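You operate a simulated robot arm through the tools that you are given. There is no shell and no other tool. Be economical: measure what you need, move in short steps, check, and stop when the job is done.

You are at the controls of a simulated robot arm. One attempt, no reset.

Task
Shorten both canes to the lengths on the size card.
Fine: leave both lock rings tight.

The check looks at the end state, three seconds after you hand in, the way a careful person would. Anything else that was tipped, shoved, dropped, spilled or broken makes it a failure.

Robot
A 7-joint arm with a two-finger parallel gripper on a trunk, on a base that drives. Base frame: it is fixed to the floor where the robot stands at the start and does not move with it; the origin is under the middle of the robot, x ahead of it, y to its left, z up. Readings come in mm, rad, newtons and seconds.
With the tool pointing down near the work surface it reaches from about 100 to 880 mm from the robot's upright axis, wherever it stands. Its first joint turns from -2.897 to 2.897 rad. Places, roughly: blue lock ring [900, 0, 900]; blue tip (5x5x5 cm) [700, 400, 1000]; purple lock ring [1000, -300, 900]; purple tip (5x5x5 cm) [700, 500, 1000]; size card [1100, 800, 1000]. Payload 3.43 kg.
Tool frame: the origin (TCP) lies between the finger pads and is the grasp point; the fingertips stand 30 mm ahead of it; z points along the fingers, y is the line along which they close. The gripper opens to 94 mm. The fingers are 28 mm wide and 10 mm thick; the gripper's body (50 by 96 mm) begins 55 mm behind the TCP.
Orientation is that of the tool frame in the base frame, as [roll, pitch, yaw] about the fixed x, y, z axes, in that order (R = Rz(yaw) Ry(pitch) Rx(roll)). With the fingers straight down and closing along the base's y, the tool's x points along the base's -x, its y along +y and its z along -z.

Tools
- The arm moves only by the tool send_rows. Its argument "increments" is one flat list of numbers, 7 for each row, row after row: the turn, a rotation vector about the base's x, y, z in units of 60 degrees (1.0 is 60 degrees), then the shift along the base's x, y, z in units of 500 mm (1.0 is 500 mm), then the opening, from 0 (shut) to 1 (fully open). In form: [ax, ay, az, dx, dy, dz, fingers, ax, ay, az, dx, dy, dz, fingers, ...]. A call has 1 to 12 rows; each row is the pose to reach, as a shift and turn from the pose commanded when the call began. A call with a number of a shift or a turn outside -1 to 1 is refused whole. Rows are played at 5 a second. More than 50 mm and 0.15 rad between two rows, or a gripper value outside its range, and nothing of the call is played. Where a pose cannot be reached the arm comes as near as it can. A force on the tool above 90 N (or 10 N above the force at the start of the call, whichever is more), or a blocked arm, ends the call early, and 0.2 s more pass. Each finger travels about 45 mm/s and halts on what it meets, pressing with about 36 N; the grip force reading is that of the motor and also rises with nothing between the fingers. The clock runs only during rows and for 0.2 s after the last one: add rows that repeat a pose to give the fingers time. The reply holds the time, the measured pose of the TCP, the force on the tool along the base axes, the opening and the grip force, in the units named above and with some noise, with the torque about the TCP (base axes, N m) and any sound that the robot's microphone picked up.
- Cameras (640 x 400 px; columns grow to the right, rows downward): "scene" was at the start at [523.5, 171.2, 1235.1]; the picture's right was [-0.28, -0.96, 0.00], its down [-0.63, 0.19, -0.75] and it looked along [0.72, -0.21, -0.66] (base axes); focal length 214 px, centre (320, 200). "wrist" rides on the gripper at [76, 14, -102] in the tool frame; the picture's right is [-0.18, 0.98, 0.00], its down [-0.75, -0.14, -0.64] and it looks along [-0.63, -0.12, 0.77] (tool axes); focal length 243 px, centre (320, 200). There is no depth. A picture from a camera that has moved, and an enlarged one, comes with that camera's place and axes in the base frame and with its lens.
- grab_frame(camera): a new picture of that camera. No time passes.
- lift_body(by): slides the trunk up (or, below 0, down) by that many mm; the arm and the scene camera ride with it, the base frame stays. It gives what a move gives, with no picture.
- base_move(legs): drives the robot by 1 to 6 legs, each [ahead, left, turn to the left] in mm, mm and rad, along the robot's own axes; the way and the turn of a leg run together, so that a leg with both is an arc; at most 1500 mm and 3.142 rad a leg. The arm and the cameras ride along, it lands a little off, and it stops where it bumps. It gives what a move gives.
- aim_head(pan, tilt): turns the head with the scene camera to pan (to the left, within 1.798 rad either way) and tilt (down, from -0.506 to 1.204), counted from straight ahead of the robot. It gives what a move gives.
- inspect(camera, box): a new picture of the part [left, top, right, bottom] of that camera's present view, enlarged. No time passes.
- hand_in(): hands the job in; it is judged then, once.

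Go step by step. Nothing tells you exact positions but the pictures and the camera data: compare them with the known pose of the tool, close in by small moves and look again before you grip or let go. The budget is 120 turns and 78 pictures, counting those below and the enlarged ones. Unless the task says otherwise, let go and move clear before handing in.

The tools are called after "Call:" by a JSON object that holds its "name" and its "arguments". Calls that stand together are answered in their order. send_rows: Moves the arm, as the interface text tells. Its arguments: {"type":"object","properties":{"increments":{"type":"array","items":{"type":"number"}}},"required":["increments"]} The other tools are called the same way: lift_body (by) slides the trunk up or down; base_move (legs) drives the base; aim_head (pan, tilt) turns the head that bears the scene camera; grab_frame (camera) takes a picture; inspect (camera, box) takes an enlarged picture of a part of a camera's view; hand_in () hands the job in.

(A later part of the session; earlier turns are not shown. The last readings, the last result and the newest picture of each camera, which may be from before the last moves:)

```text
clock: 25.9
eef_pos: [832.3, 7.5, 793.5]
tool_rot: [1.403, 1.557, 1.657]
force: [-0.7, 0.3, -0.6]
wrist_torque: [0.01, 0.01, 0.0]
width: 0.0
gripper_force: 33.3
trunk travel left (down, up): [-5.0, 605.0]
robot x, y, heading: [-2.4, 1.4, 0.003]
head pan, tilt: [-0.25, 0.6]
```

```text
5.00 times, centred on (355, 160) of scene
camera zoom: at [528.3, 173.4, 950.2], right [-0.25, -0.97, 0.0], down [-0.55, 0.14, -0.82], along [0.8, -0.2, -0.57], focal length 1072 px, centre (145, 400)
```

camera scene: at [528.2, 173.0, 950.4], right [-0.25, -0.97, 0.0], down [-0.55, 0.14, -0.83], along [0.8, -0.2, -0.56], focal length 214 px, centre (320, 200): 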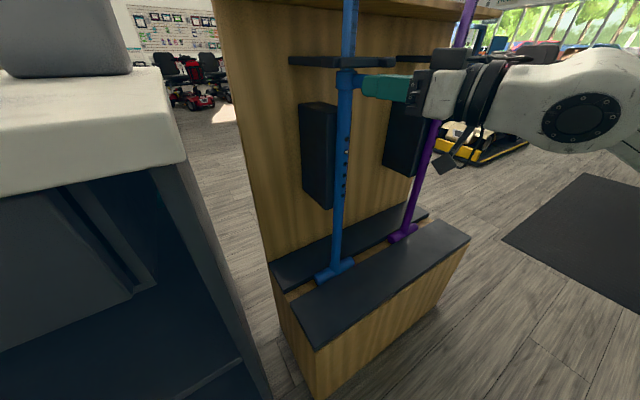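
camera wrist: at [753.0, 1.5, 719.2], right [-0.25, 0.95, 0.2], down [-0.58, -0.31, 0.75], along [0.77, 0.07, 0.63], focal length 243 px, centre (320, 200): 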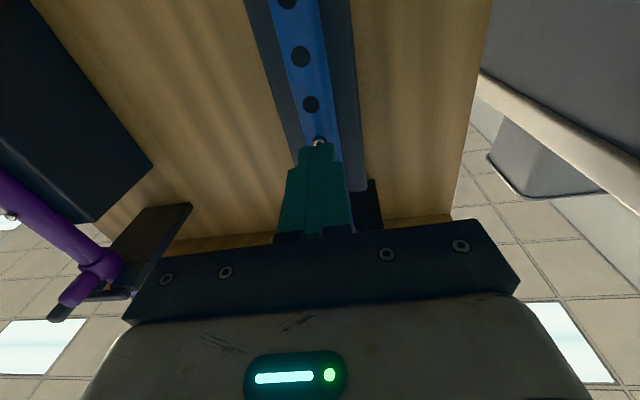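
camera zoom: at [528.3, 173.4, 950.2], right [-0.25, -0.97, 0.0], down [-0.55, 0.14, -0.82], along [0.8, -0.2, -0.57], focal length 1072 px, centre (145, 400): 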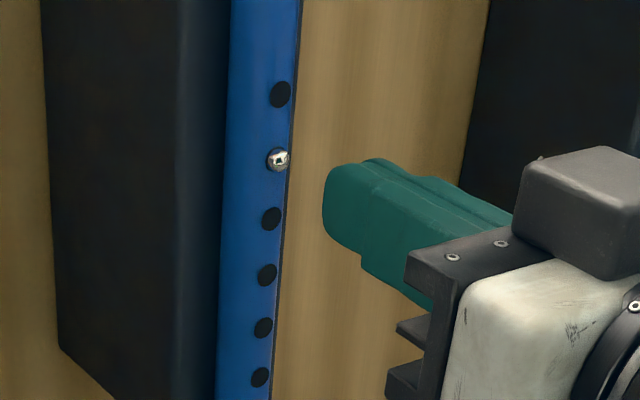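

The pin sprang back out and the tube stayed, so the ring seems still to grip. I turn the ring tab further by pushing it with closed fingers toward the board.

Call:
{"name": "send_rows", "arguments": {"increments": [0, 0, 0, 0, -0.063, 0.07, 0, 0, 0, 0, 0, -0.063, 0.15, 0, 0, 0, 0, 0, -0.063, 0.227, 0, 0, 0, 0, 0.04, -0.063, 0.227, 0, 0, 0, 0, 0.08, -0.06, 0.227, 0, 0, 0, 0, 0.118, -0.058, 0.227, 0, 0, 0, 0, 0.118, -0.058, 0.227, 0]}}

Call:
{"name": "grab_frame", "arguments": {"camera": "wrist"}}

Call:
{"name": "inspect", "arguments": {"camera": "scene", "box": [315, 0, 435, 120]}}

```text
clock: 27.2
eef_pos: [858.8, -22.8, 907.5]
tool_rot: [1.639, 1.556, 1.902]
force: [-39.6, -12.1, 5.7]
wrist_torque: [0.3, -0.29, -0.08]
width: 0.0
gripper_force: 32.9
trunk travel left (down, up): [-5.0, 605.0]
robot x, y, heading: [-3.1, -2.1, -0.007]
head pan, tilt: [-0.25, 0.6]
stopped in row 6: the force on the tool passed its limit at 254 N (the readings are from after the stop); the commanded pose is now the measured one
```

```text
37 pictures are left
camera wrist: at [757.3, -35.5, 832.3], right [-0.25, 0.95, 0.2], down [-0.58, -0.31, 0.75], along [0.77, 0.08, 0.63], focal length 243 px, centre (320, 200)
```

wrist: 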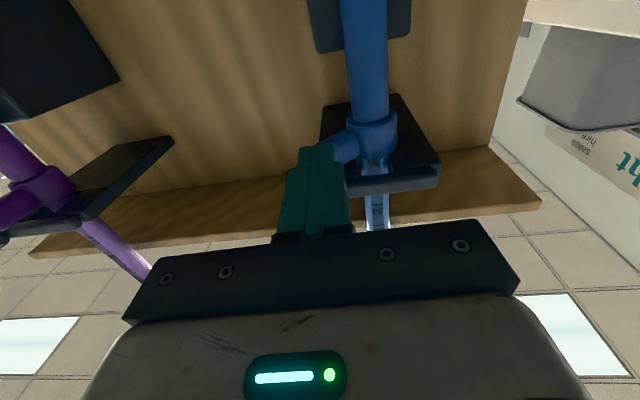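

```text
3.33 times, centred on (375, 60) of scene
camera zoom: at [525.6, 168.7, 951.1], right [-0.25, -0.97, 0.0], down [-0.55, 0.14, -0.83], along [0.8, -0.21, -0.56], focal length 715 px, centre (137, 667)
```

zoom: 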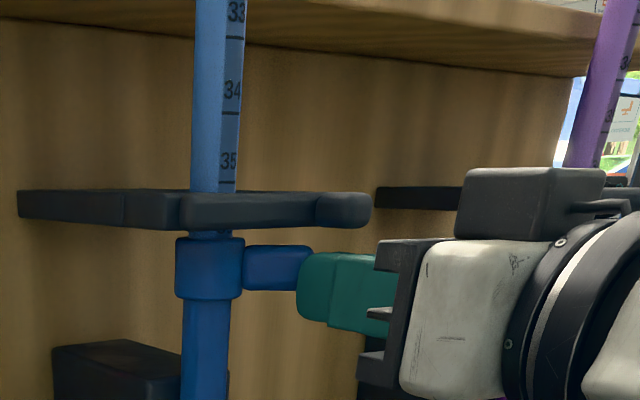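

The ring hit its hard stop, so it is fully loosened at ~50°. I go back to the pin, press and hold longer, watching the scale.

Call:
{"name": "send_rows", "arguments": {"increments": [0, 0, 0, -0.06, 0, 0, 0, 0, 0, 0, -0.06, 0, -0.08, 0, 0, 0, 0, -0.06, 0.03, -0.16, 0, 0, 0, 0, -0.06, 0.068, -0.229, 0, 0, 0, 0, 0.006, 0.0776, -0.229, 0, 0, 0, 0, 0.006, 0.0776, -0.229, 0]}}

Call:
{"name": "send_rows", "arguments": {"increments": [0, 0, 0, 0.008, 0.002, 0, 0, 0, 0, 0, 0.0165, 0.0045, 0, 0, 0, 0, 0, 0.0185, 0.005, 0, 0, 0, 0, 0, 0.0185, 0.005, 0, 0, 0, 0, 0, 0.0185, 0.005, 0, 0, 0, 0, 0, 0.0185, 0.005, 0, 0]}}

```text
clock: 28.6
eef_pos: [866.1, 14.9, 791.1]
tool_rot: [1.92, 1.557, 2.182]
force: [0.1, -0.7, -0.7]
wrist_torque: [0.0, 0.01, 0.02]
width: 0.3
gripper_force: 33.0
trunk travel left (down, up): [-5.0, 605.0]
robot x, y, heading: [-2.9, 1.0, -0.007]
head pan, tilt: [-0.25, 0.6]
```

```text
clock: 30.0
eef_pos: [871.8, 17.3, 789.2]
tool_rot: [1.904, 1.554, 2.168]
force: [-24.1, -7.6, 0.5]
wrist_torque: [0.08, -0.24, -0.07]
width: 0.0
gripper_force: 32.9
trunk travel left (down, up): [-5.0, 605.0]
robot x, y, heading: [-4.3, -2.7, -0.008]
head pan, tilt: [-0.25, 0.6]
stopped in row 6: the force on the tool passed its limit at 118 N (the readings are from after the stop); the commanded pose is now the measured one
```

Call:
{"name": "inspect", "arguments": {"camera": "scene", "box": [300, 0, 420, 200]}}

Call:
{"name": "inspect", "arguments": {"camera": "scene", "box": [325, 0, 385, 80]}}

```text
2.00 times, centred on (360, 100) of scene
camera zoom: at [525.7, 168.6, 950.6], right [-0.25, -0.97, 0.0], down [-0.55, 0.14, -0.83], along [0.8, -0.21, -0.56], focal length 429 px, centre (240, 400)
```

zoom: 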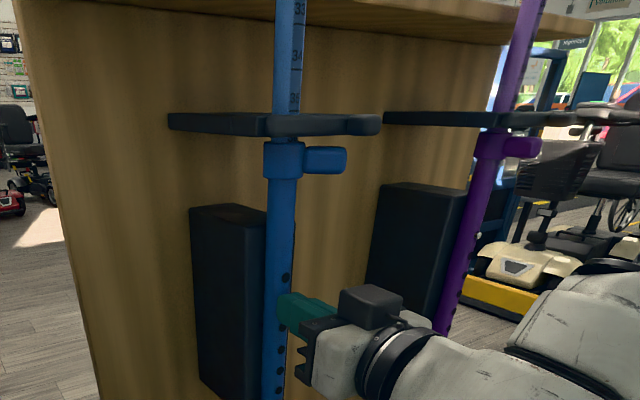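

```text
5.00 times, centred on (355, 40) of scene
camera zoom: at [525.7, 168.6, 950.6], right [-0.25, -0.97, 0.0], down [-0.55, 0.14, -0.83], along [0.8, -0.21, -0.56], focal length 1072 px, centre (145, 1000)
```

zoom: 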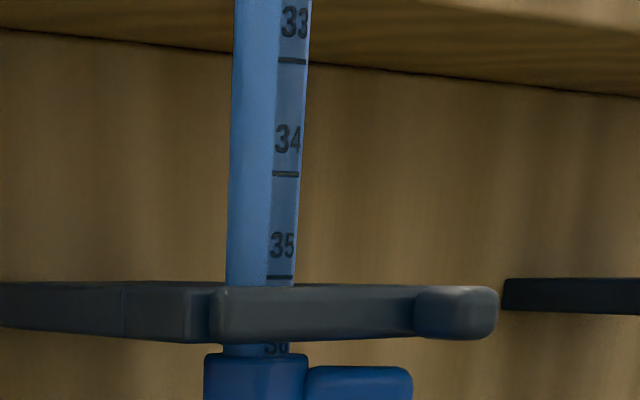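

Pin is held in with 25 N and the scale has crept by ~1–2 mm. I drag the finger down a few mm to carry the pin under the wall.

Call:
{"name": "send_rows", "arguments": {"increments": [0, 0, 0, 0, 0, -0.006, 0, 0, 0, 0, 0, 0, -0.012, 0, 0, 0, 0, 0, 0, -0.018, 0, 0, 0, 0, 0, 0, -0.024, 0, 0, 0, 0, 0, 0, -0.024, 0]}}

Call:
{"name": "inspect", "arguments": {"camera": "scene", "box": [325, 0, 385, 80]}}

```text
clock: 31.2
eef_pos: [872.2, 17.9, 777.7]
tool_rot: [1.968, 1.555, 2.229]
force: [-36.7, -10.0, 2.8]
wrist_torque: [-0.04, -0.57, 0.16]
width: 0.0
gripper_force: 32.3
trunk travel left (down, up): [-5.0, 605.0]
robot x, y, heading: [-2.0, -1.4, -0.008]
head pan, tilt: [-0.25, 0.6]
```

```text
5.00 times, centred on (355, 40) of scene
camera zoom: at [525.7, 168.9, 950.6], right [-0.25, -0.97, 0.0], down [-0.55, 0.14, -0.83], along [0.8, -0.21, -0.56], focal length 1072 px, centre (145, 1000)
```

zoom: 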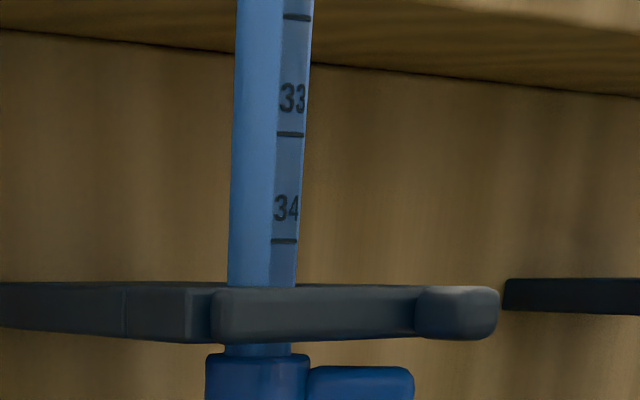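

The tube slid ~16 mm down. I release and let it catch in the next hole.

Call:
{"name": "send_rows", "arguments": {"increments": [0, 0, 0, -0.02, -0.005, 0.0, 0, 0, 0, 0, -0.05, -0.012, 0.0, 0, 0, 0, 0, -0.05, -0.012, 0.0, 0]}}

Call:
{"name": "inspect", "arguments": {"camera": "scene", "box": [300, 0, 420, 200]}}

Call:
{"name": "inspect", "arguments": {"camera": "scene", "box": [325, 0, 385, 80]}}

```text
clock: 32.0
eef_pos: [846.6, 11.8, 778.4]
tool_rot: [1.998, 1.553, 2.258]
force: [-0.2, -0.1, -0.1]
wrist_torque: [-0.03, 0.0, -0.01]
width: 0.2
gripper_force: 33.0
trunk travel left (down, up): [-5.0, 605.0]
robot x, y, heading: [-4.3, -1.4, -0.008]
head pan, tilt: [-0.25, 0.6]
```

```text
2.00 times, centred on (360, 100) of scene
camera zoom: at [526.5, 169.3, 950.2], right [-0.25, -0.97, 0.0], down [-0.55, 0.14, -0.82], along [0.8, -0.21, -0.57], focal length 429 px, centre (240, 400)
```

zoom: 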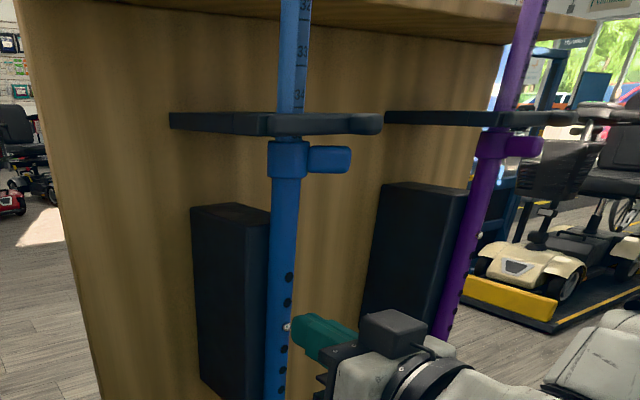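

```text
5.00 times, centred on (355, 40) of scene
camera zoom: at [526.5, 169.3, 950.2], right [-0.25, -0.97, 0.0], down [-0.55, 0.14, -0.82], along [0.8, -0.21, -0.57], focal length 1072 px, centre (145, 1000)
```

zoom: 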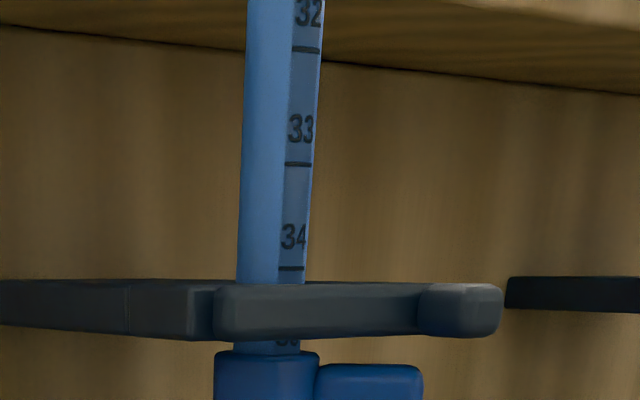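

One click done (blue now one hole lower). To cross-check the scale against actual length I zoom on the handle end.

Call:
{"name": "inspect", "arguments": {"camera": "scene", "box": [290, 230, 390, 310]}}

Call:
{"name": "aim_head", "arguments": {"pan": -0.25, "tilt": -0.2}}

Call:
{"name": "grab_frame", "arguments": {"camera": "scene"}}

Call:
{"name": "aim_head", "arguments": {"pan": -0.25, "tilt": 0.6}}

```text
5.00 times, centred on (340, 270) of scene
camera zoom: at [526.5, 169.3, 950.2], right [-0.25, -0.97, 0.0], down [-0.55, 0.14, -0.82], along [0.8, -0.21, -0.57], focal length 1072 px, centre (220, -150)
```

zoom: 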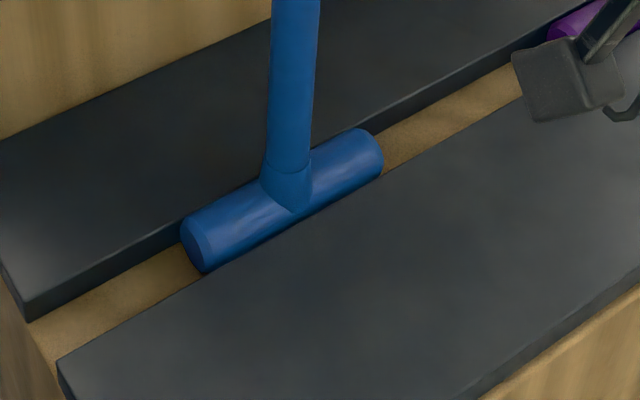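

```text
clock: 33.1
eef_pos: [846.0, 12.2, 777.9]
tool_rot: [1.976, 1.555, 2.238]
force: [1.1, -0.2, 0.8]
wrist_torque: [-0.04, 0.0, -0.01]
width: 0.2
gripper_force: 33.2
trunk travel left (down, up): [-5.0, 605.0]
robot x, y, heading: [-0.8, 0.3, -0.006]
head pan, tilt: [-0.25, -0.201]
```

```text
29 pictures are left
camera scene: at [521.5, 170.5, 1022.8], right [-0.25, -0.97, 0.0], down [0.19, -0.05, -0.98], along [0.95, -0.25, 0.2], focal length 214 px, centre (320, 200)
```

scene: 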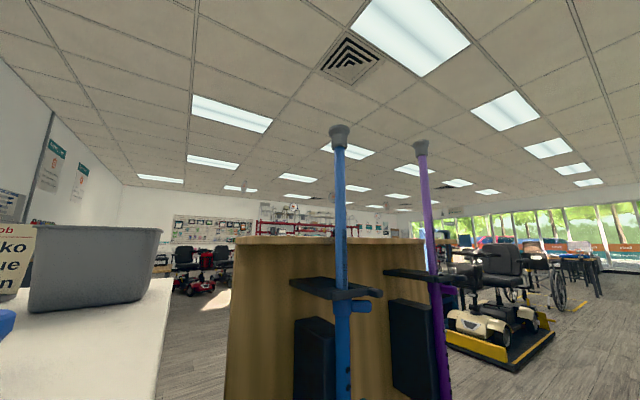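

```text
clock: 34.2
eef_pos: [846.6, 12.0, 778.6]
tool_rot: [1.973, 1.555, 2.235]
force: [-0.6, -0.2, 0.2]
wrist_torque: [-0.01, -0.02, 0.0]
width: 0.2
gripper_force: 33.3
trunk travel left (down, up): [-5.0, 605.0]
robot x, y, heading: [-2.9, -0.8, -0.007]
head pan, tilt: [-0.25, 0.6]
```

Measured physically, the blue cane was ~34.9 in and now ~33.9 in, which conflicts with reading the scale at the ring top. I check the range of the scale on the purple cane (is there a 37?) to settle it.

Call:
{"name": "inspect", "arguments": {"camera": "scene", "box": [425, 35, 475, 75]}}

Call:
{"name": "inspect", "arguments": {"camera": "scene", "box": [330, 0, 370, 30]}}

```text
10.00 times, centred on (450, 55) of scene
camera zoom: at [526.4, 169.2, 950.3], right [-0.25, -0.97, 0.0], down [-0.55, 0.14, -0.83], along [0.8, -0.21, -0.56], focal length 2145 px, centre (-980, 1650)
```

zoom: 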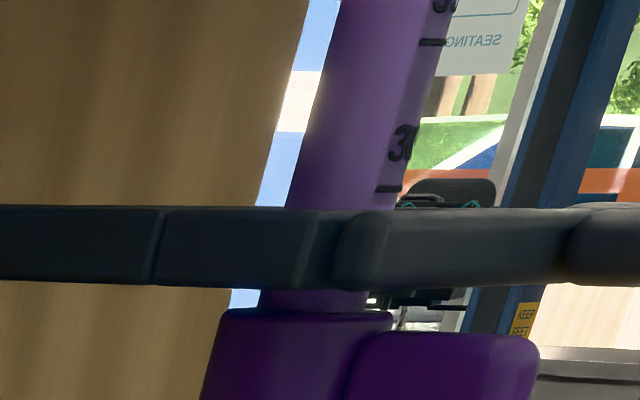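

```text
13.33 times, centred on (350, 15) of scene
camera zoom: at [526.4, 169.2, 950.3], right [-0.25, -0.97, 0.0], down [-0.55, 0.14, -0.83], along [0.8, -0.21, -0.56], focal length 2860 px, centre (-80, 2667)
```

zoom: 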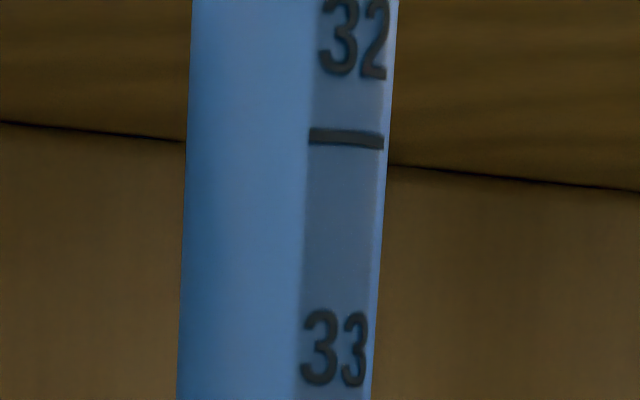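

The gap between bar and ring on purple shows no clear "37". I bring the wrist camera to level in front of the purple cane for a decisive look.

Call:
{"name": "send_rows", "arguments": {"increments": [0, 0, 0, -0.095, -0.025, 0, 0.2, 0, 0, 0, -0.1, -0.1, 0.045, 0.4, -0.02, 0.08, 0, -0.1, -0.175, 0.09, 0.6, -0.04, 0.16, 0, -0.1, -0.25, 0.135, 0.8, -0.06, 0.24, 0, -0.1, -0.325, 0.18, 1, -0.08, 0.31, 0, -0.1, -0.4, 0.225, 1, -0.097, 0.369, 0, -0.1, -0.475, 0.27, 1, -0.097, 0.369, 0, -0.1, -0.545, 0.315, 1, -0.097, 0.369, 0, -0.03, -0.558, 0.359, 1, -0.097, 0.369, 0, 0.04, -0.558, 0.359, 1]}}

Call:
{"name": "grab_frame", "arguments": {"camera": "wrist"}}

```text
clock: 36.4
eef_pos: [797.0, -199.2, 896.9]
tool_rot: [3.091, 1.211, -2.934]
force: [0.2, 0.6, 0.1]
wrist_torque: [-0.01, -0.02, -0.01]
width: 93.8
gripper_force: 0.1
out of reach, approached as far as the arm can: row 7, 8, 9, 10
trunk travel left (down, up): [-5.0, 605.0]
robot x, y, heading: [-0.5, -0.6, -0.013]
head pan, tilt: [-0.25, 0.6]
```

```text
26 pictures are left
camera wrist: at [675.1, -215.8, 863.1], right [-0.18, 0.96, 0.19], down [-0.29, -0.24, 0.93], along [0.94, 0.12, 0.32], focal length 243 px, centre (320, 200)
```

wrist: 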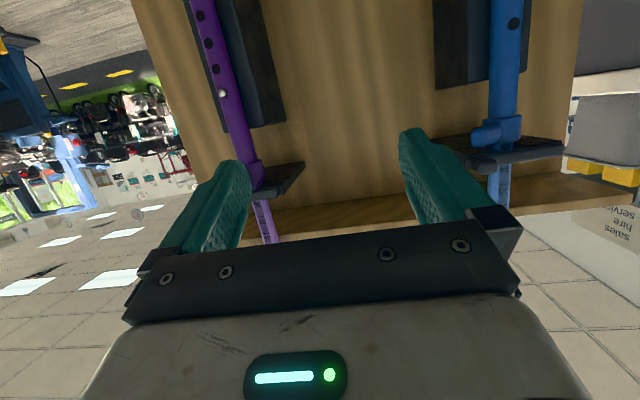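

Out of reach sideways; I drive the base so the purple cane sits relative to the robot like blue did.

Call:
{"name": "base_move", "arguments": {"legs": [[0, -267, 0], [65, 0, 0]]}}

Call:
{"name": "grab_frame", "arguments": {"camera": "wrist"}}

```text
clock: 38.1
eef_pos: [797.8, -422.2, 896.6]
tool_rot: [3.085, 1.211, -2.972]
force: [-0.1, 0.4, 0.3]
wrist_torque: [-0.03, -0.03, 0.01]
width: 94.1
gripper_force: 0.2
trunk travel left (down, up): [-5.0, 605.0]
robot x, y, heading: [3.1, -197.6, -0.038]
head pan, tilt: [-0.25, 0.6]
stopped in leg 1: the robot was blocked; the commanded pose is now the measured one
```

```text
25 pictures are left
camera wrist: at [674.6, -434.7, 862.9], right [-0.15, 0.97, 0.19], down [-0.29, -0.23, 0.93], along [0.94, 0.08, 0.32], focal length 243 px, centre (320, 200)
```

wrist: 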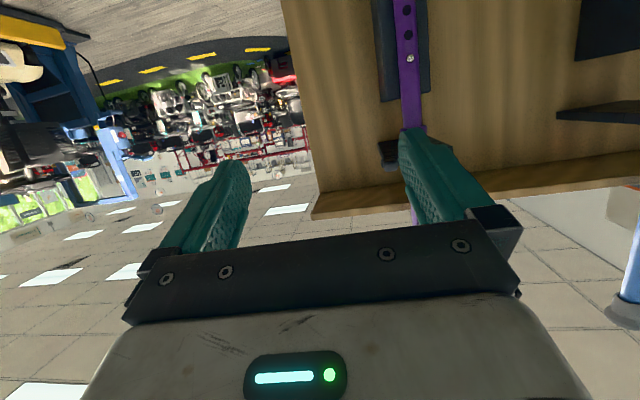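

The base bumped something on the right. I look down there.

Call:
{"name": "aim_head", "arguments": {"pan": -1.0, "tilt": 0.9}}

Call:
{"name": "grab_frame", "arguments": {"camera": "scene"}}

```text
clock: 39.2
eef_pos: [796.0, -422.5, 896.3]
tool_rot: [3.085, 1.21, -2.974]
force: [0.3, 0.4, -1.3]
wrist_torque: [0.0, -0.01, 0.03]
width: 94.1
gripper_force: 0.0
trunk travel left (down, up): [-5.0, 605.0]
robot x, y, heading: [3.6, -196.4, -0.041]
head pan, tilt: [-1.0, 0.901]
```

```text
24 pictures are left
camera scene: at [492.5, -84.7, 924.4], right [-0.86, -0.51, 0.0], down [-0.4, 0.68, -0.62], along [0.31, -0.54, -0.78], focal length 214 px, centre (320, 200)
```

scene: 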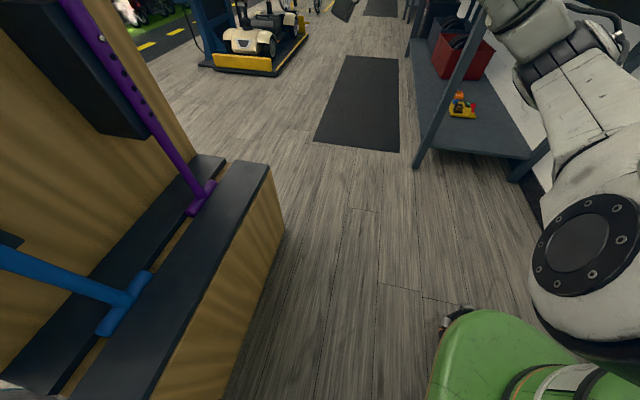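

A shelf is at the right of the base. I move off it slightly, straighten and go ahead.

Call:
{"name": "base_move", "arguments": {"legs": [[0, 10, 0.04], [65, 0, 0]]}}

Call:
{"name": "aim_head", "arguments": {"pan": -1.6, "tilt": 0.9}}

Call:
{"name": "grab_frame", "arguments": {"camera": "scene"}}

Call:
{"name": "aim_head", "arguments": {"pan": -0.25, "tilt": 0.5}}

```text
clock: 40.6
eef_pos: [869.1, -381.6, 897.4]
tool_rot: [3.088, 1.213, -2.931]
force: [-0.7, 0.3, -0.3]
wrist_torque: [-0.01, 0.01, 0.0]
width: 93.9
gripper_force: 0.0
trunk travel left (down, up): [-5.0, 605.0]
robot x, y, heading: [67.9, -189.4, 0.005]
head pan, tilt: [-1.0, 0.901]
```

```text
clock: 41.6
eef_pos: [869.2, -380.1, 898.5]
tool_rot: [3.088, 1.213, -2.933]
force: [0.7, 0.5, 0.2]
wrist_torque: [0.02, -0.03, -0.05]
width: 93.9
gripper_force: 0.2
trunk travel left (down, up): [-5.0, 605.0]
robot x, y, heading: [65.6, -186.5, 0.003]
head pan, tilt: [-1.6, 0.901]
```

```text
23 pictures are left
camera scene: at [508.0, -66.7, 925.4], right [-1.0, 0.03, 0.0], down [0.02, 0.78, -0.62], along [-0.02, -0.62, -0.78], focal length 214 px, centre (320, 200)
```

scene: 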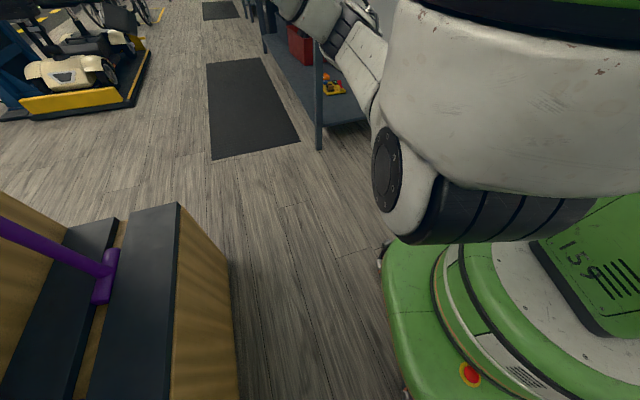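

```text
clock: 43.1
eef_pos: [869.3, -379.7, 895.7]
tool_rot: [3.087, 1.214, -2.931]
force: [0.0, -0.9, 1.0]
wrist_torque: [0.0, -0.01, 0.03]
width: 93.7
gripper_force: 0.1
trunk travel left (down, up): [-5.0, 605.0]
robot x, y, heading: [67.3, -189.8, 0.003]
head pan, tilt: [-0.25, 0.499]
```

Now I bring the wrist camera level with the purple gap.

Call:
{"name": "send_rows", "arguments": {"increments": [0, 0, 0, 0, 0.03, 0.06, 1, 0, 0, 0, 0, 0.09, 0.12, 1, 0, 0, 0, 0, 0.15, 0.126, 1, 0, 0, 0, 0.01, 0.2, 0.126, 1]}}

Call:
{"name": "inspect", "arguments": {"camera": "wrist", "box": [240, 40, 420, 200]}}

```text
clock: 44.1
eef_pos: [876.6, -276.2, 959.4]
tool_rot: [3.086, 1.212, -2.934]
force: [0.6, -0.2, 0.3]
wrist_torque: [-0.02, -0.02, -0.01]
width: 94.1
gripper_force: 0.0
trunk travel left (down, up): [-5.0, 605.0]
robot x, y, heading: [67.8, -186.1, 0.0]
head pan, tilt: [-0.25, 0.499]
```

```text
2.50 times, centred on (330, 120) of wrist
camera zoom: at [754.4, -294.4, 924.0], right [-0.19, 0.96, 0.19], down [-0.29, -0.24, 0.93], along [0.94, 0.12, 0.32], focal length 606 px, centre (295, 400)
```

zoom: 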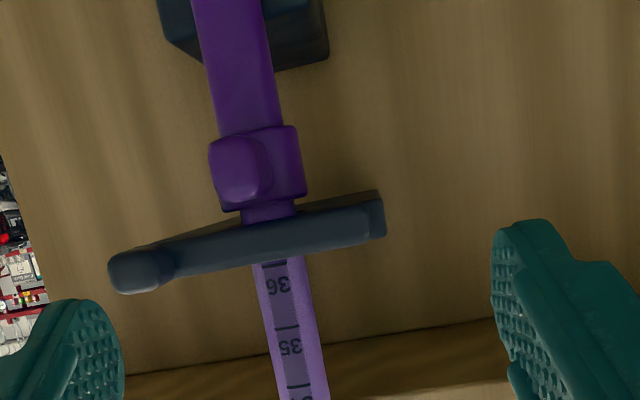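

Call:
{"name": "inspect", "arguments": {"camera": "wrist", "box": [300, 100, 350, 160]}}

```text
6.67 times, centred on (325, 130) of wrist
camera zoom: at [754.4, -294.4, 924.0], right [-0.19, 0.96, 0.19], down [-0.29, -0.24, 0.93], along [0.94, 0.12, 0.32], focal length 1618 px, centre (287, 667)
```

zoom: 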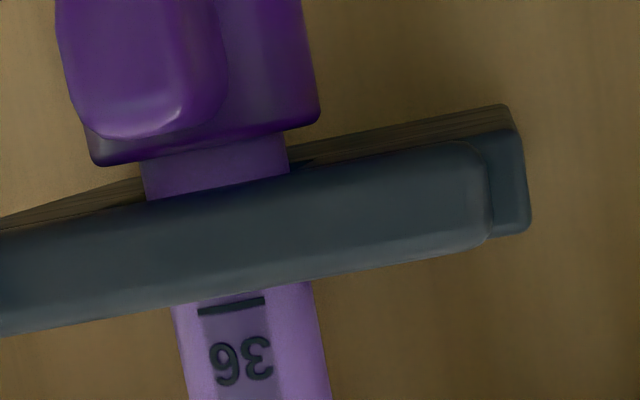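

No strip or digits below 36 there: the scale runs 31–36 matching the six holes, so purple is at 36 and blue was at 35. Blue is therefore already at 34; purple needs one hole. I level the tool in front of purple and drive 30 mm closer.

Call:
{"name": "send_rows", "arguments": {"increments": [0.03, -0.11, 0, -0.02, -0.015, -0.035, 1, 0.06, -0.22, 0, -0.02, -0.03, -0.07, 1, 0.09, -0.331, 0, -0.02, -0.034, -0.104, 1, 0.09, -0.331, 0, -0.02, -0.034, -0.104, 1]}}

Call:
{"name": "base_move", "arguments": {"legs": [[30, 0, 0]]}}

Call:
{"name": "grab_frame", "arguments": {"camera": "wrist"}}

Call:
{"name": "grab_frame", "arguments": {"camera": "scene"}}

```text
clock: 45.1
eef_pos: [865.2, -296.5, 908.6]
tool_rot: [1.407, 1.552, 1.673]
force: [-0.1, -0.2, 0.2]
wrist_torque: [-0.02, 0.02, -0.03]
width: 93.7
gripper_force: 0.0
trunk travel left (down, up): [-5.0, 605.0]
robot x, y, heading: [64.4, -189.6, 0.003]
head pan, tilt: [-0.25, 0.499]
```

```text
clock: 45.9
eef_pos: [895.8, -297.0, 907.2]
tool_rot: [1.482, 1.553, 1.751]
force: [0.5, -0.2, 1.1]
wrist_torque: [-0.05, 0.02, -0.02]
width: 93.8
gripper_force: 0.1
trunk travel left (down, up): [-5.0, 605.0]
robot x, y, heading: [101.7, -186.9, 0.004]
head pan, tilt: [-0.25, 0.499]
```

```text
20 pictures are left
camera wrist: at [793.1, -308.8, 832.6], right [-0.26, 0.94, 0.2], down [-0.58, -0.32, 0.75], along [0.77, 0.08, 0.63], focal length 243 px, centre (320, 200)
```

wrist: 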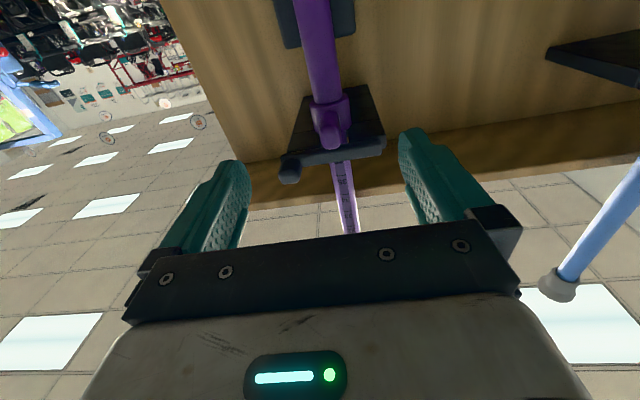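

```text
19 pictures are left
camera scene: at [628.7, -13.5, 959.3], right [-0.24, -0.97, 0.0], down [-0.46, 0.12, -0.88], along [0.85, -0.21, -0.48], focal length 214 px, centre (320, 200)
```

scene: 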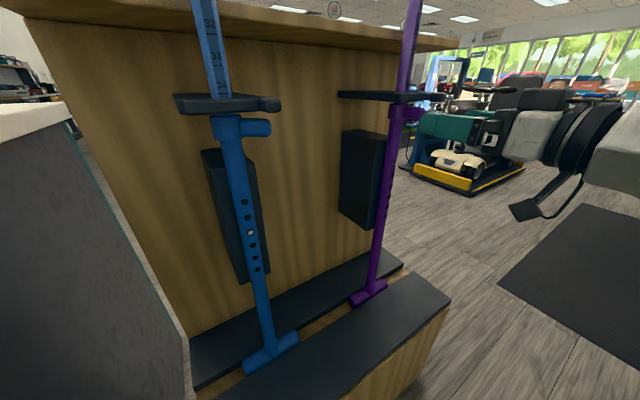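

The tab is nearly centred. I advance, and close on it.

Call:
{"name": "send_rows", "arguments": {"increments": [0, 0, 0, 0.038, 0.016, 0, 1, 0, 0, 0, 0.076, 0.029, 0, 0.8, 0, 0, 0, 0.076, 0.029, 0, 0.6, 0, 0, 0, 0.076, 0.029, 0, 0.4, 0, 0, 0, 0.076, 0.029, 0, 0.2, 0, 0, 0, 0.076, 0.029, 0, 0.05, 0, 0, 0, 0.076, 0.029, 0, 0.05]}}

Call:
{"name": "inspect", "arguments": {"camera": "wrist", "box": [220, 60, 420, 240]}}

```text
clock: 47.5
eef_pos: [934.5, -282.3, 908.2]
tool_rot: [1.472, 1.553, 1.739]
force: [-0.7, 1.0, 0.6]
wrist_torque: [-0.29, -0.13, 0.12]
width: 16.0
gripper_force: 35.9
trunk travel left (down, up): [-5.0, 605.0]
robot x, y, heading: [100.2, -188.0, 0.003]
head pan, tilt: [-0.25, 0.499]
```

```text
2.22 times, centred on (320, 150) of wrist
camera zoom: at [831.8, -294.4, 832.5], right [-0.26, 0.94, 0.2], down [-0.58, -0.32, 0.75], along [0.77, 0.08, 0.63], focal length 539 px, centre (320, 311)
```

zoom: 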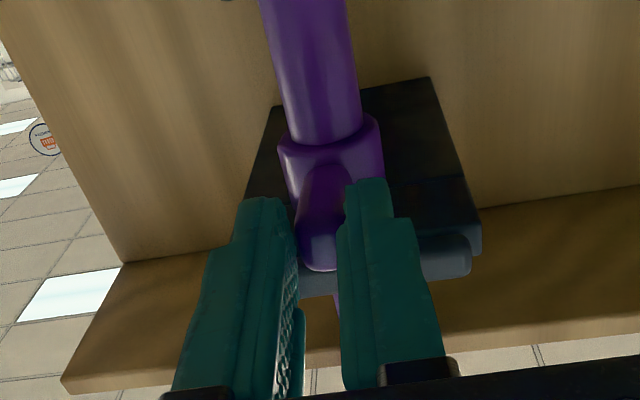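

Call:
{"name": "send_rows", "arguments": {"increments": [0, 0, 0.14, 0.0088, -0.0198, 0, 0.05, 0, 0, 0.28, 0.0204, -0.0384, 0, 0.05, 0, 0, 0.28, 0.0204, -0.0384, 0, 0.05]}}

```text
clock: 48.3
eef_pos: [945.4, -305.6, 904.0]
tool_rot: [1.804, 1.55, 2.358]
force: [-3.6, -9.0, -23.8]
wrist_torque: [-0.45, 0.48, -0.18]
width: 16.3
gripper_force: 36.5
out of reach, approached as far as the arm can: row 2
trunk travel left (down, up): [-5.0, 605.0]
robot x, y, heading: [100.9, -183.8, 0.001]
head pan, tilt: [-0.25, 0.499]
```

I open slightly and sweep the tab the rest of the way as with blue.

Call:
{"name": "send_rows", "arguments": {"increments": [0, 0, 0, 0, 0, 0, 0.3, 0, 0, 0, 0, 0, 0.004, 0.45, 0, 0, 0, 0.0105, -0.017, 0.006, 0.45, 0, 0, 0, 0.021, -0.034, 0.006, 0.45, 0, 0, 0, 0.032, -0.051, 0.006, 0.45, 0, 0, 0, 0.042, -0.068, 0.006, 0.45]}}

Call:
{"name": "grab_frame", "arguments": {"camera": "wrist"}}

```text
clock: 49.7
eef_pos: [965.0, -335.1, 912.0]
tool_rot: [1.492, 1.552, 2.053]
force: [-2.5, 1.8, -0.3]
wrist_torque: [-0.03, -0.01, 0.07]
width: 43.8
gripper_force: 1.4
trunk travel left (down, up): [-5.0, 605.0]
robot x, y, heading: [95.0, -188.8, 0.001]
head pan, tilt: [-0.25, 0.499]
```

```text
17 pictures are left
camera wrist: at [870.4, -376.7, 836.9], right [-0.52, 0.83, 0.2], down [-0.46, -0.47, 0.75], along [0.72, 0.3, 0.63], focal length 243 px, centre (320, 200)
```

wrist: 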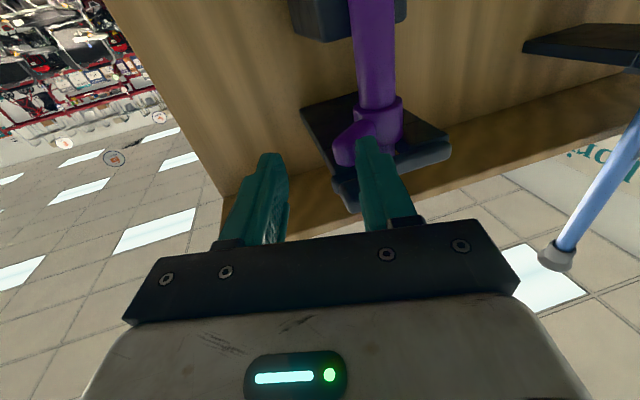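

The tab is at the same place as blue's. I nudge it a bit further, then back off, go down in front of the purple pin.

Call:
{"name": "send_rows", "arguments": {"increments": [0, 0, 0, 0.006, -0.01, 0, 0.45, 0, 0, 0, -0.06, -0.042, 0, 0.45, 0, 0, 0, -0.136, -0.084, 0, 0.35, 0, 0, 0, -0.136, -0.084, -0.09, 0.2, 0, 0, 0, -0.136, -0.084, -0.18, 0, 0, 0, -0.093, -0.13, -0.02, -0.192, 0, 0, 0, -0.186, -0.12, 0.045, -0.192, 0, 0, 0, -0.277, -0.1, 0.104, -0.192, 0, 0, 0, -0.277, -0.1, 0.104, -0.192, 0]}}

Call:
{"name": "grab_frame", "arguments": {"camera": "wrist"}}

Call:
{"name": "inspect", "arguments": {"camera": "scene", "box": [340, 60, 460, 240]}}

```text
clock: 51.7
eef_pos: [913.6, -283.3, 814.7]
tool_rot: [1.461, 1.55, 1.731]
force: [-1.4, -0.6, 0.3]
wrist_torque: [-0.03, 0.01, -0.01]
width: 0.0
gripper_force: 33.3
trunk travel left (down, up): [-5.0, 605.0]
robot x, y, heading: [97.8, -186.3, -0.003]
head pan, tilt: [-0.25, 0.499]
```

```text
16 pictures are left
camera wrist: at [811.6, -295.4, 740.7], right [-0.26, 0.94, 0.2], down [-0.58, -0.32, 0.75], along [0.77, 0.08, 0.63], focal length 243 px, centre (320, 200)
```

wrist: 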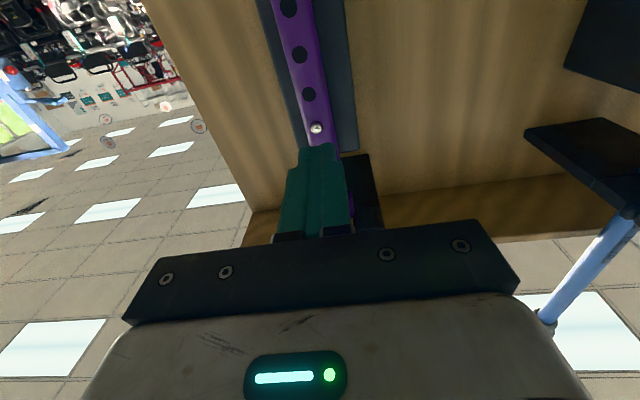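

```text
2.22 times, centred on (400, 150) of scene
camera zoom: at [628.6, -13.5, 959.3], right [-0.24, -0.97, 0.0], down [-0.46, 0.12, -0.88], along [0.85, -0.22, -0.48], focal length 477 px, centre (142, 311)
```

zoom: 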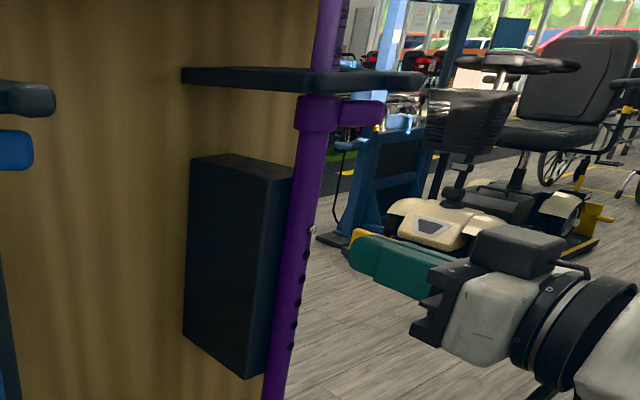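

Pin at ≈(993, −265, 817). I approach to near contact, then press.

Call:
{"name": "send_rows", "arguments": {"increments": [0, 0, 0, 0.04, 0.008, 0.002, 0, 0, 0, 0, 0.08, 0.017, 0.002, 0, 0, 0, 0, 0.086, 0.0185, 0.002, 0, 0, 0, 0, 0.092, 0.02, 0.002, 0]}}

Call:
{"name": "inspect", "arguments": {"camera": "wrist", "box": [270, 60, 370, 200]}}

```text
clock: 52.7
eef_pos: [961.0, -273.9, 815.4]
tool_rot: [1.479, 1.551, 1.751]
force: [-0.6, 0.1, -0.3]
wrist_torque: [0.0, 0.0, 0.0]
width: 0.1
gripper_force: 33.1
trunk travel left (down, up): [-5.0, 605.0]
robot x, y, heading: [96.9, -185.2, 0.003]
head pan, tilt: [-0.25, 0.499]
```

```text
2.86 times, centred on (320, 130) of wrist
camera zoom: at [858.2, -285.7, 740.5], right [-0.26, 0.94, 0.2], down [-0.58, -0.32, 0.75], along [0.77, 0.08, 0.63], focal length 693 px, centre (320, 400)
```

zoom: 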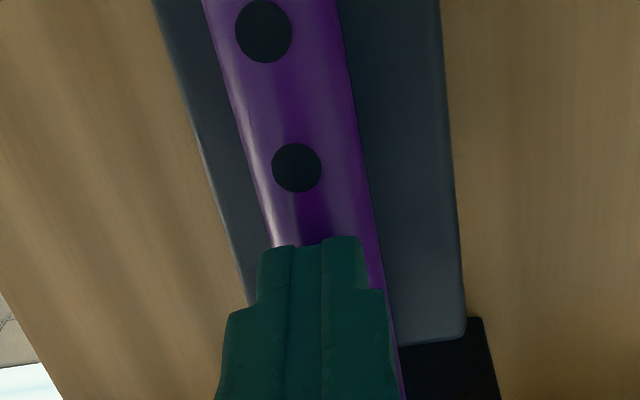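

Call:
{"name": "send_rows", "arguments": {"increments": [0, 0, 0, 0.004, 0.001, 0, 0, 0, 0, 0, 0.008, 0.002, 0, 0, 0, 0, 0, 0.008, 0.002, 0, 0]}}

```text
clock: 53.5
eef_pos: [965.1, -271.0, 815.2]
tool_rot: [1.504, 1.552, 1.776]
force: [-1.9, -1.6, -1.2]
wrist_torque: [-0.01, 0.05, -0.04]
width: 0.1
gripper_force: 33.3
trunk travel left (down, up): [-5.0, 605.0]
robot x, y, heading: [101.5, -185.8, 0.004]
head pan, tilt: [-0.25, 0.499]
```

Call:
{"name": "send_rows", "arguments": {"increments": [0, 0, 0, 0.004, 0.001, 0, 0, 0, 0, 0, 0.007, 0.002, 0, 0, 0, 0, 0, 0.007, 0.002, 0, 0]}}

```text
clock: 54.3
eef_pos: [967.6, -269.9, 814.1]
tool_rot: [1.546, 1.551, 1.817]
force: [-59.8, -8.7, -11.5]
wrist_torque: [-0.5, 1.13, 0.75]
width: 0.2
gripper_force: 32.8
trunk travel left (down, up): [-5.0, 605.0]
robot x, y, heading: [95.6, -188.8, -0.002]
head pan, tilt: [-0.25, 0.499]
```

Firmly pressed. I drag down 12 mm as before.

Call:
{"name": "send_rows", "arguments": {"increments": [0, 0, 0, -0.001, 0, -0.004, 0, 0, 0, 0, -0.001, 0, -0.01, 0, 0, 0, 0, -0.001, 0, -0.016, 0, 0, 0, 0, -0.001, 0, -0.022, 0, 0, 0, 0, -0.001, 0, -0.022, 0]}}

Call:
{"name": "inspect", "arguments": {"camera": "scene", "box": [360, 20, 460, 220]}}

```text
clock: 55.5
eef_pos: [967.0, -273.2, 808.5]
tool_rot: [1.234, 1.552, 1.505]
force: [-79.8, -25.8, 19.7]
wrist_torque: [0.1, 0.13, -0.26]
width: 0.1
gripper_force: 33.2
trunk travel left (down, up): [-5.0, 605.0]
robot x, y, heading: [97.2, -187.9, 0.0]
head pan, tilt: [-0.25, 0.499]
```

```text
2.00 times, centred on (410, 120) of scene
camera zoom: at [626.9, -14.6, 960.5], right [-0.25, -0.97, 0.0], down [-0.46, 0.12, -0.88], along [0.85, -0.22, -0.48], focal length 429 px, centre (140, 360)
```

zoom: 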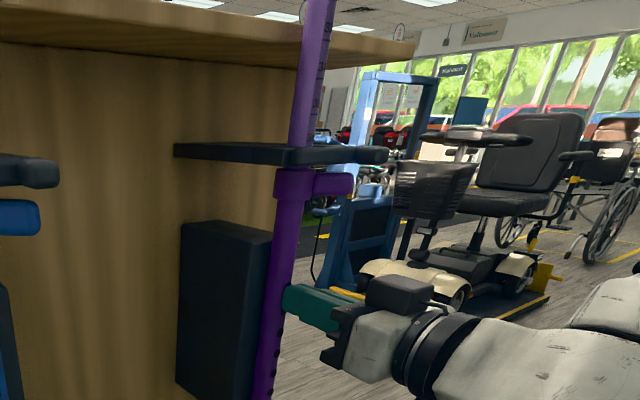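

I ease the press slightly so it slides, then release and look.

Call:
{"name": "send_rows", "arguments": {"increments": [0, 0, 0, -0.003, -0.001, -0.003, 0, 0, 0, 0, -0.004, -0.001, -0.006, 0, 0, 0, 0, -0.004, -0.001, -0.006, 0]}}

Call:
{"name": "send_rows", "arguments": {"increments": [0, 0, 0, -0.02, -0.005, 0, 0, 0, 0, 0, -0.1, -0.028, 0, 0, 0, 0, 0, -0.1, -0.028, 0, 0]}}

Call:
{"name": "inspect", "arguments": {"camera": "scene", "box": [360, 20, 460, 220]}}

Call:
{"name": "inspect", "arguments": {"camera": "wrist", "box": [250, 0, 370, 200]}}

```text
clock: 56.3
eef_pos: [967.2, -272.9, 802.5]
tool_rot: [1.376, 1.552, 1.647]
force: [-50.6, -19.7, 15.5]
wrist_torque: [0.12, -0.05, -0.26]
width: 0.0
gripper_force: 33.1
trunk travel left (down, up): [-5.0, 605.0]
robot x, y, heading: [100.2, -183.2, 0.002]
head pan, tilt: [-0.25, 0.499]
```

```text
clock: 57.1
eef_pos: [916.1, -286.3, 800.8]
tool_rot: [1.529, 1.552, 1.802]
force: [-0.6, -0.3, 0.3]
wrist_torque: [-0.04, 0.0, -0.02]
width: 0.0
gripper_force: 33.0
trunk travel left (down, up): [-5.0, 605.0]
robot x, y, heading: [97.9, -186.8, -0.001]
head pan, tilt: [-0.25, 0.499]
```

```text
2.00 times, centred on (410, 120) of scene
camera zoom: at [628.8, -13.3, 959.3], right [-0.24, -0.97, 0.0], down [-0.46, 0.12, -0.88], along [0.85, -0.21, -0.48], focal length 429 px, centre (140, 360)
```

zoom: 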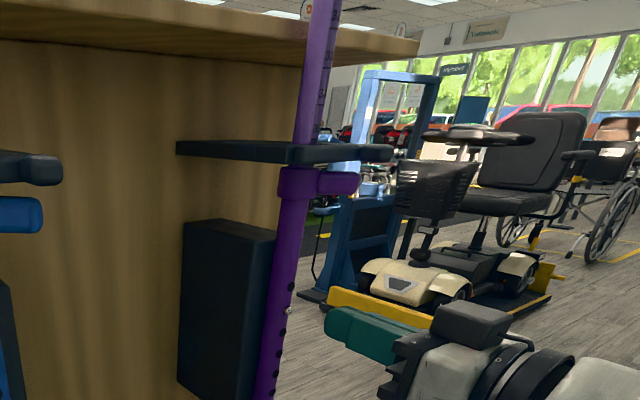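

```text
2.00 times, centred on (310, 100) of wrist
camera zoom: at [813.1, -297.8, 725.9], right [-0.26, 0.94, 0.2], down [-0.58, -0.32, 0.75], along [0.77, 0.08, 0.63], focal length 485 px, centre (340, 400)
```

zoom: 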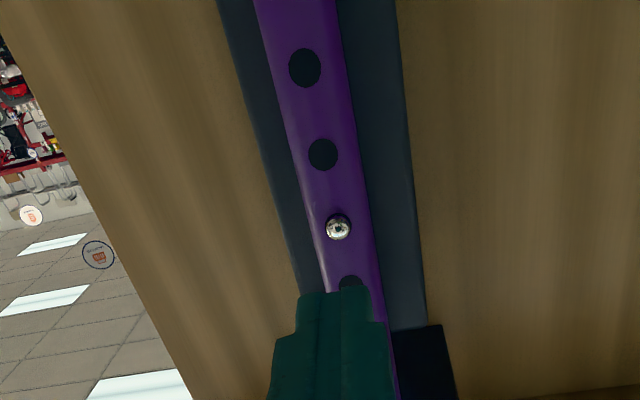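

Purple's pin is now in the second hole = 35 in. Next I return to its ring tab, with fingers straddling it, to tighten.

Call:
{"name": "send_rows", "arguments": {"increments": [0, 0, 0.09, -0.02, -0.07, 0, 0, 0, 0, 0.18, -0.035, -0.13, 0, 0, 0, 0, 0.277, -0.038, -0.19, 0, 0.1, 0, 0, 0.277, -0.038, -0.19, 0.08, 0.3, 0, 0, 0.277, -0.038, -0.19, 0.16, 0.5, 0, 0, 0.277, -0.038, -0.19, 0.216, 0.6, 0, 0, 0.277, 0.034, -0.146, 0.216, 0.6, 0, 0, 0.277, 0.08, -0.118, 0.216, 0.6, 0, 0, 0.277, 0.08, -0.118, 0.216, 0.6]}}

Call:
{"name": "grab_frame", "arguments": {"camera": "wrist"}}

```text
clock: 59.1
eef_pos: [953.2, -346.0, 907.9]
tool_rot: [1.49, 1.55, 2.051]
force: [-0.4, 0.3, 0.5]
wrist_torque: [-0.03, -0.02, 0.0]
width: 56.4
gripper_force: 0.0
trunk travel left (down, up): [-5.0, 605.0]
robot x, y, heading: [97.0, -187.8, -0.0]
head pan, tilt: [-0.25, 0.499]
```

```text
10 pictures are left
camera wrist: at [859.8, -386.7, 834.6], right [-0.52, 0.83, 0.2], down [-0.46, -0.47, 0.75], along [0.72, 0.3, 0.63], focal length 243 px, centre (320, 200)
```

wrist: 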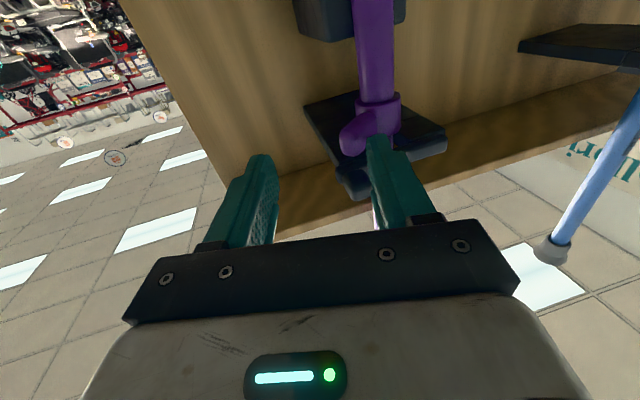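

I move in and sweep the tab back with the right finger, closing onto it in alignment.

Call:
{"name": "send_rows", "arguments": {"increments": [0, 0, 0, -0.0106, 0.017, 0, 0.6, 0, 0, 0, 0.0233, 0.038, 0, 0.6, 0, 0, 0, 0.0095, 0.06, 0, 0.6, 0, 0, 0, -0.0044, 0.082, 0, 0.45, 0, 0, 0, -0.017, 0.1026, 0, 0.3, 0, 0, 0, -0.017, 0.1026, 0, 0.15, 0, 0, 0, -0.017, 0.1026, 0, 0.05, 0, 0, 0, -0.017, 0.1026, 0, 0.05]}}

Call:
{"name": "inspect", "arguments": {"camera": "wrist", "box": [220, 60, 420, 240]}}

```text
clock: 60.9
eef_pos: [949.8, -294.7, 909.7]
tool_rot: [1.495, 1.552, 2.056]
force: [0.7, -1.5, 0.3]
wrist_torque: [-0.57, -0.16, -0.04]
width: 15.5
gripper_force: 36.3
trunk travel left (down, up): [-5.0, 605.0]
robot x, y, heading: [94.7, -184.8, -0.003]
head pan, tilt: [-0.25, 0.499]
```

```text
2.22 times, centred on (320, 150) of wrist
camera zoom: at [852.9, -334.8, 834.3], right [-0.52, 0.83, 0.2], down [-0.46, -0.47, 0.75], along [0.72, 0.3, 0.63], focal length 539 px, centre (320, 311)
```

zoom: 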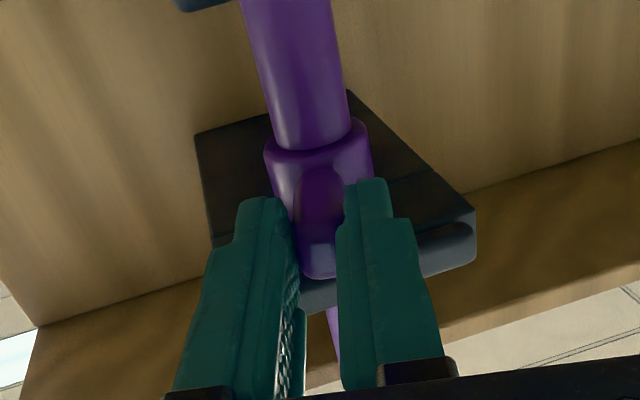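

Gripped squarely. I turn it clockwise back to its original angle and on until it is tight.

Call:
{"name": "send_rows", "arguments": {"increments": [0, 0, -0.14, -0.0098, 0.0168, 0, 0.05, 0, 0, -0.277, -0.0166, 0.0336, 0, 0.05, 0, 0, -0.277, -0.0166, 0.0336, 0, 0.05]}}

Call:
{"name": "send_rows", "arguments": {"increments": [0, 0, -0.05, -0.0018, 0.007, 0, 0.05, 0, 0, -0.1, -0.0036, 0.014, 0, 0.05, 0, 0, -0.1, -0.0036, 0.014, 0, 0.05]}}

```text
clock: 61.7
eef_pos: [938.7, -275.8, 909.4]
tool_rot: [1.339, 1.554, 1.61]
force: [-3.5, 0.5, 6.4]
wrist_torque: [-0.31, -0.83, 0.2]
width: 15.6
gripper_force: 36.5
trunk travel left (down, up): [-5.0, 605.0]
robot x, y, heading: [96.6, -184.4, -0.004]
head pan, tilt: [-0.25, 0.499]
```

```text
clock: 62.5
eef_pos: [937.7, -272.5, 907.9]
tool_rot: [1.532, 1.552, 1.695]
force: [2.1, -7.0, 3.2]
wrist_torque: [-0.47, -0.3, 0.33]
width: 16.5
gripper_force: 35.7
trunk travel left (down, up): [-5.0, 605.0]
robot x, y, heading: [100.1, -188.4, 0.003]
head pan, tilt: [-0.25, 0.499]
```

Call:
{"name": "send_rows", "arguments": {"increments": [0, 0, -0.03, -0.001, 0.008, 0, 0.05, 0, 0, -0.06, -0.002, 0.016, 0, 0.05, 0, 0, -0.06, -0.002, 0.016, 0, 0.05]}}

```text
clock: 63.3
eef_pos: [936.3, -268.5, 909.6]
tool_rot: [1.623, 1.552, 1.712]
force: [6.5, -31.7, -3.3]
wrist_torque: [-0.49, 0.16, -0.46]
width: 17.4
gripper_force: 35.7
trunk travel left (down, up): [-5.0, 605.0]
robot x, y, heading: [100.9, -186.4, 0.006]
head pan, tilt: [-0.25, 0.499]
```

Resistance is rising (32 N), so it is against the tight stop. One more small firm push.

Call:
{"name": "send_rows", "arguments": {"increments": [0, 0, 0, 0, 0.006, 0, 0.05, 0, 0, 0, 0, 0.012, 0, 0.05, 0, 0, 0, 0, 0.012, 0, 0.05]}}

Call:
{"name": "inspect", "arguments": {"camera": "wrist", "box": [220, 60, 420, 240]}}

```text
clock: 64.1
eef_pos: [936.7, -267.6, 908.5]
tool_rot: [1.671, 1.547, 1.75]
force: [-1.2, -51.3, -6.4]
wrist_torque: [-0.32, -0.19, -0.82]
width: 17.3
gripper_force: 35.9
trunk travel left (down, up): [-5.0, 605.0]
robot x, y, heading: [97.3, -186.7, -0.002]
head pan, tilt: [-0.25, 0.499]
```

```text
2.22 times, centred on (320, 150) of wrist
camera zoom: at [833.8, -259.3, 834.8], right [-0.08, 0.98, 0.21], down [-0.63, -0.21, 0.75], along [0.78, -0.07, 0.63], focal length 539 px, centre (320, 311)
```

zoom: 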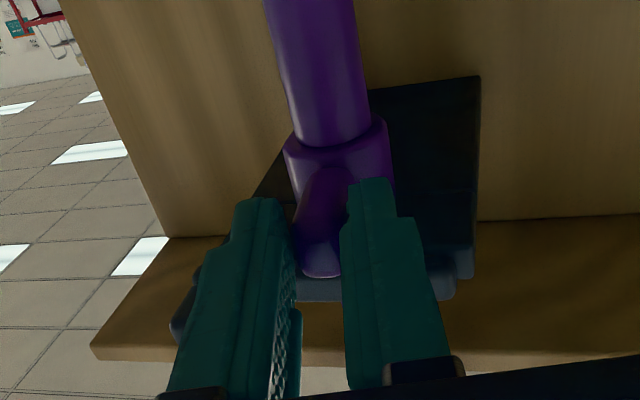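

Tight (51 N, no more motion). I unload, open, back off, and drive back to the blue cane.

Call:
{"name": "send_rows", "arguments": {"increments": [0, 0, 0, 0, -0.014, 0, 0.05, 0, 0, 0, 0, -0.014, 0, 0.25, 0, 0, 0, 0, -0.014, 0, 0.5, 0, 0, 0, 0, -0.014, 0, 0.6, 0, 0, 0, -0.09, -0.024, 0, 0.6, 0, 0, 0, -0.18, -0.04, 0, 0.6]}}

Call:
{"name": "base_move", "arguments": {"legs": [[-97, 0, 0], [0, 187, 0]]}}

```text
clock: 65.5
eef_pos: [846.8, -276.8, 908.8]
tool_rot: [1.491, 1.551, 1.592]
force: [0.1, 0.6, 0.7]
wrist_torque: [0.01, -0.03, -0.03]
width: 56.4
gripper_force: 0.0
trunk travel left (down, up): [-5.0, 605.0]
robot x, y, heading: [96.4, -187.6, 0.002]
head pan, tilt: [-0.25, 0.499]
```

```text
clock: 67.8
eef_pos: [755.3, -84.6, 909.3]
tool_rot: [1.481, 1.552, 1.587]
force: [-1.2, -0.9, -0.4]
wrist_torque: [-0.03, 0.0, 0.05]
width: 56.4
gripper_force: 0.1
trunk travel left (down, up): [-5.0, 605.0]
robot x, y, heading: [4.3, 4.7, -0.003]
head pan, tilt: [-0.25, 0.499]
```

Now the same for the blue ring: straddle its tab.

Call:
{"name": "send_rows", "arguments": {"increments": [0, 0, 0.11, 0.03, -0.01, 0, 0.6, 0, 0, 0.22, 0.06, -0.012, 0, 0.6, 0, 0, 0.33, 0.09, -0.012, 0, 0.6, 0, 0, 0.434, 0.112, -0.012, 0, 0.6, 0, 0, 0.434, 0.16, 0.019, -0.003, 0.6, 0, 0, 0.434, 0.213, 0.05, -0.003, 0.6, 0, 0, 0.434, 0.213, 0.05, -0.003, 0.6]}}

Call:
{"name": "grab_frame", "arguments": {"camera": "wrist"}}

```text
clock: 69.4
eef_pos: [863.4, -59.8, 904.8]
tool_rot: [1.49, 1.552, 2.052]
force: [0.3, 0.1, -0.3]
wrist_torque: [0.01, 0.0, 0.0]
width: 56.4
gripper_force: 0.0
trunk travel left (down, up): [-5.0, 605.0]
robot x, y, heading: [8.4, -0.7, 0.01]
head pan, tilt: [-0.25, 0.499]
```

```text
7 pictures are left
camera wrist: at [768.9, -101.7, 830.5], right [-0.52, 0.83, 0.2], down [-0.46, -0.47, 0.75], along [0.72, 0.3, 0.63], focal length 243 px, centre (320, 200)
```

wrist: 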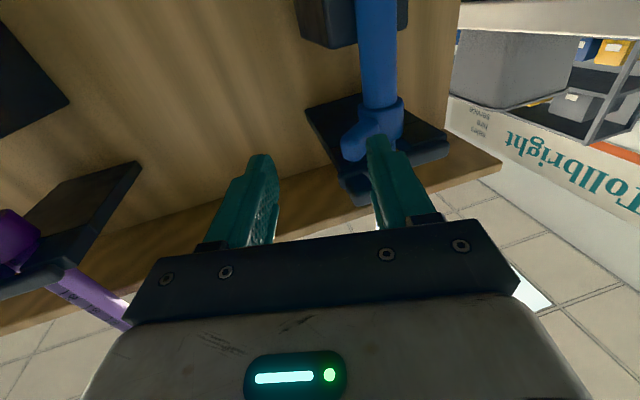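

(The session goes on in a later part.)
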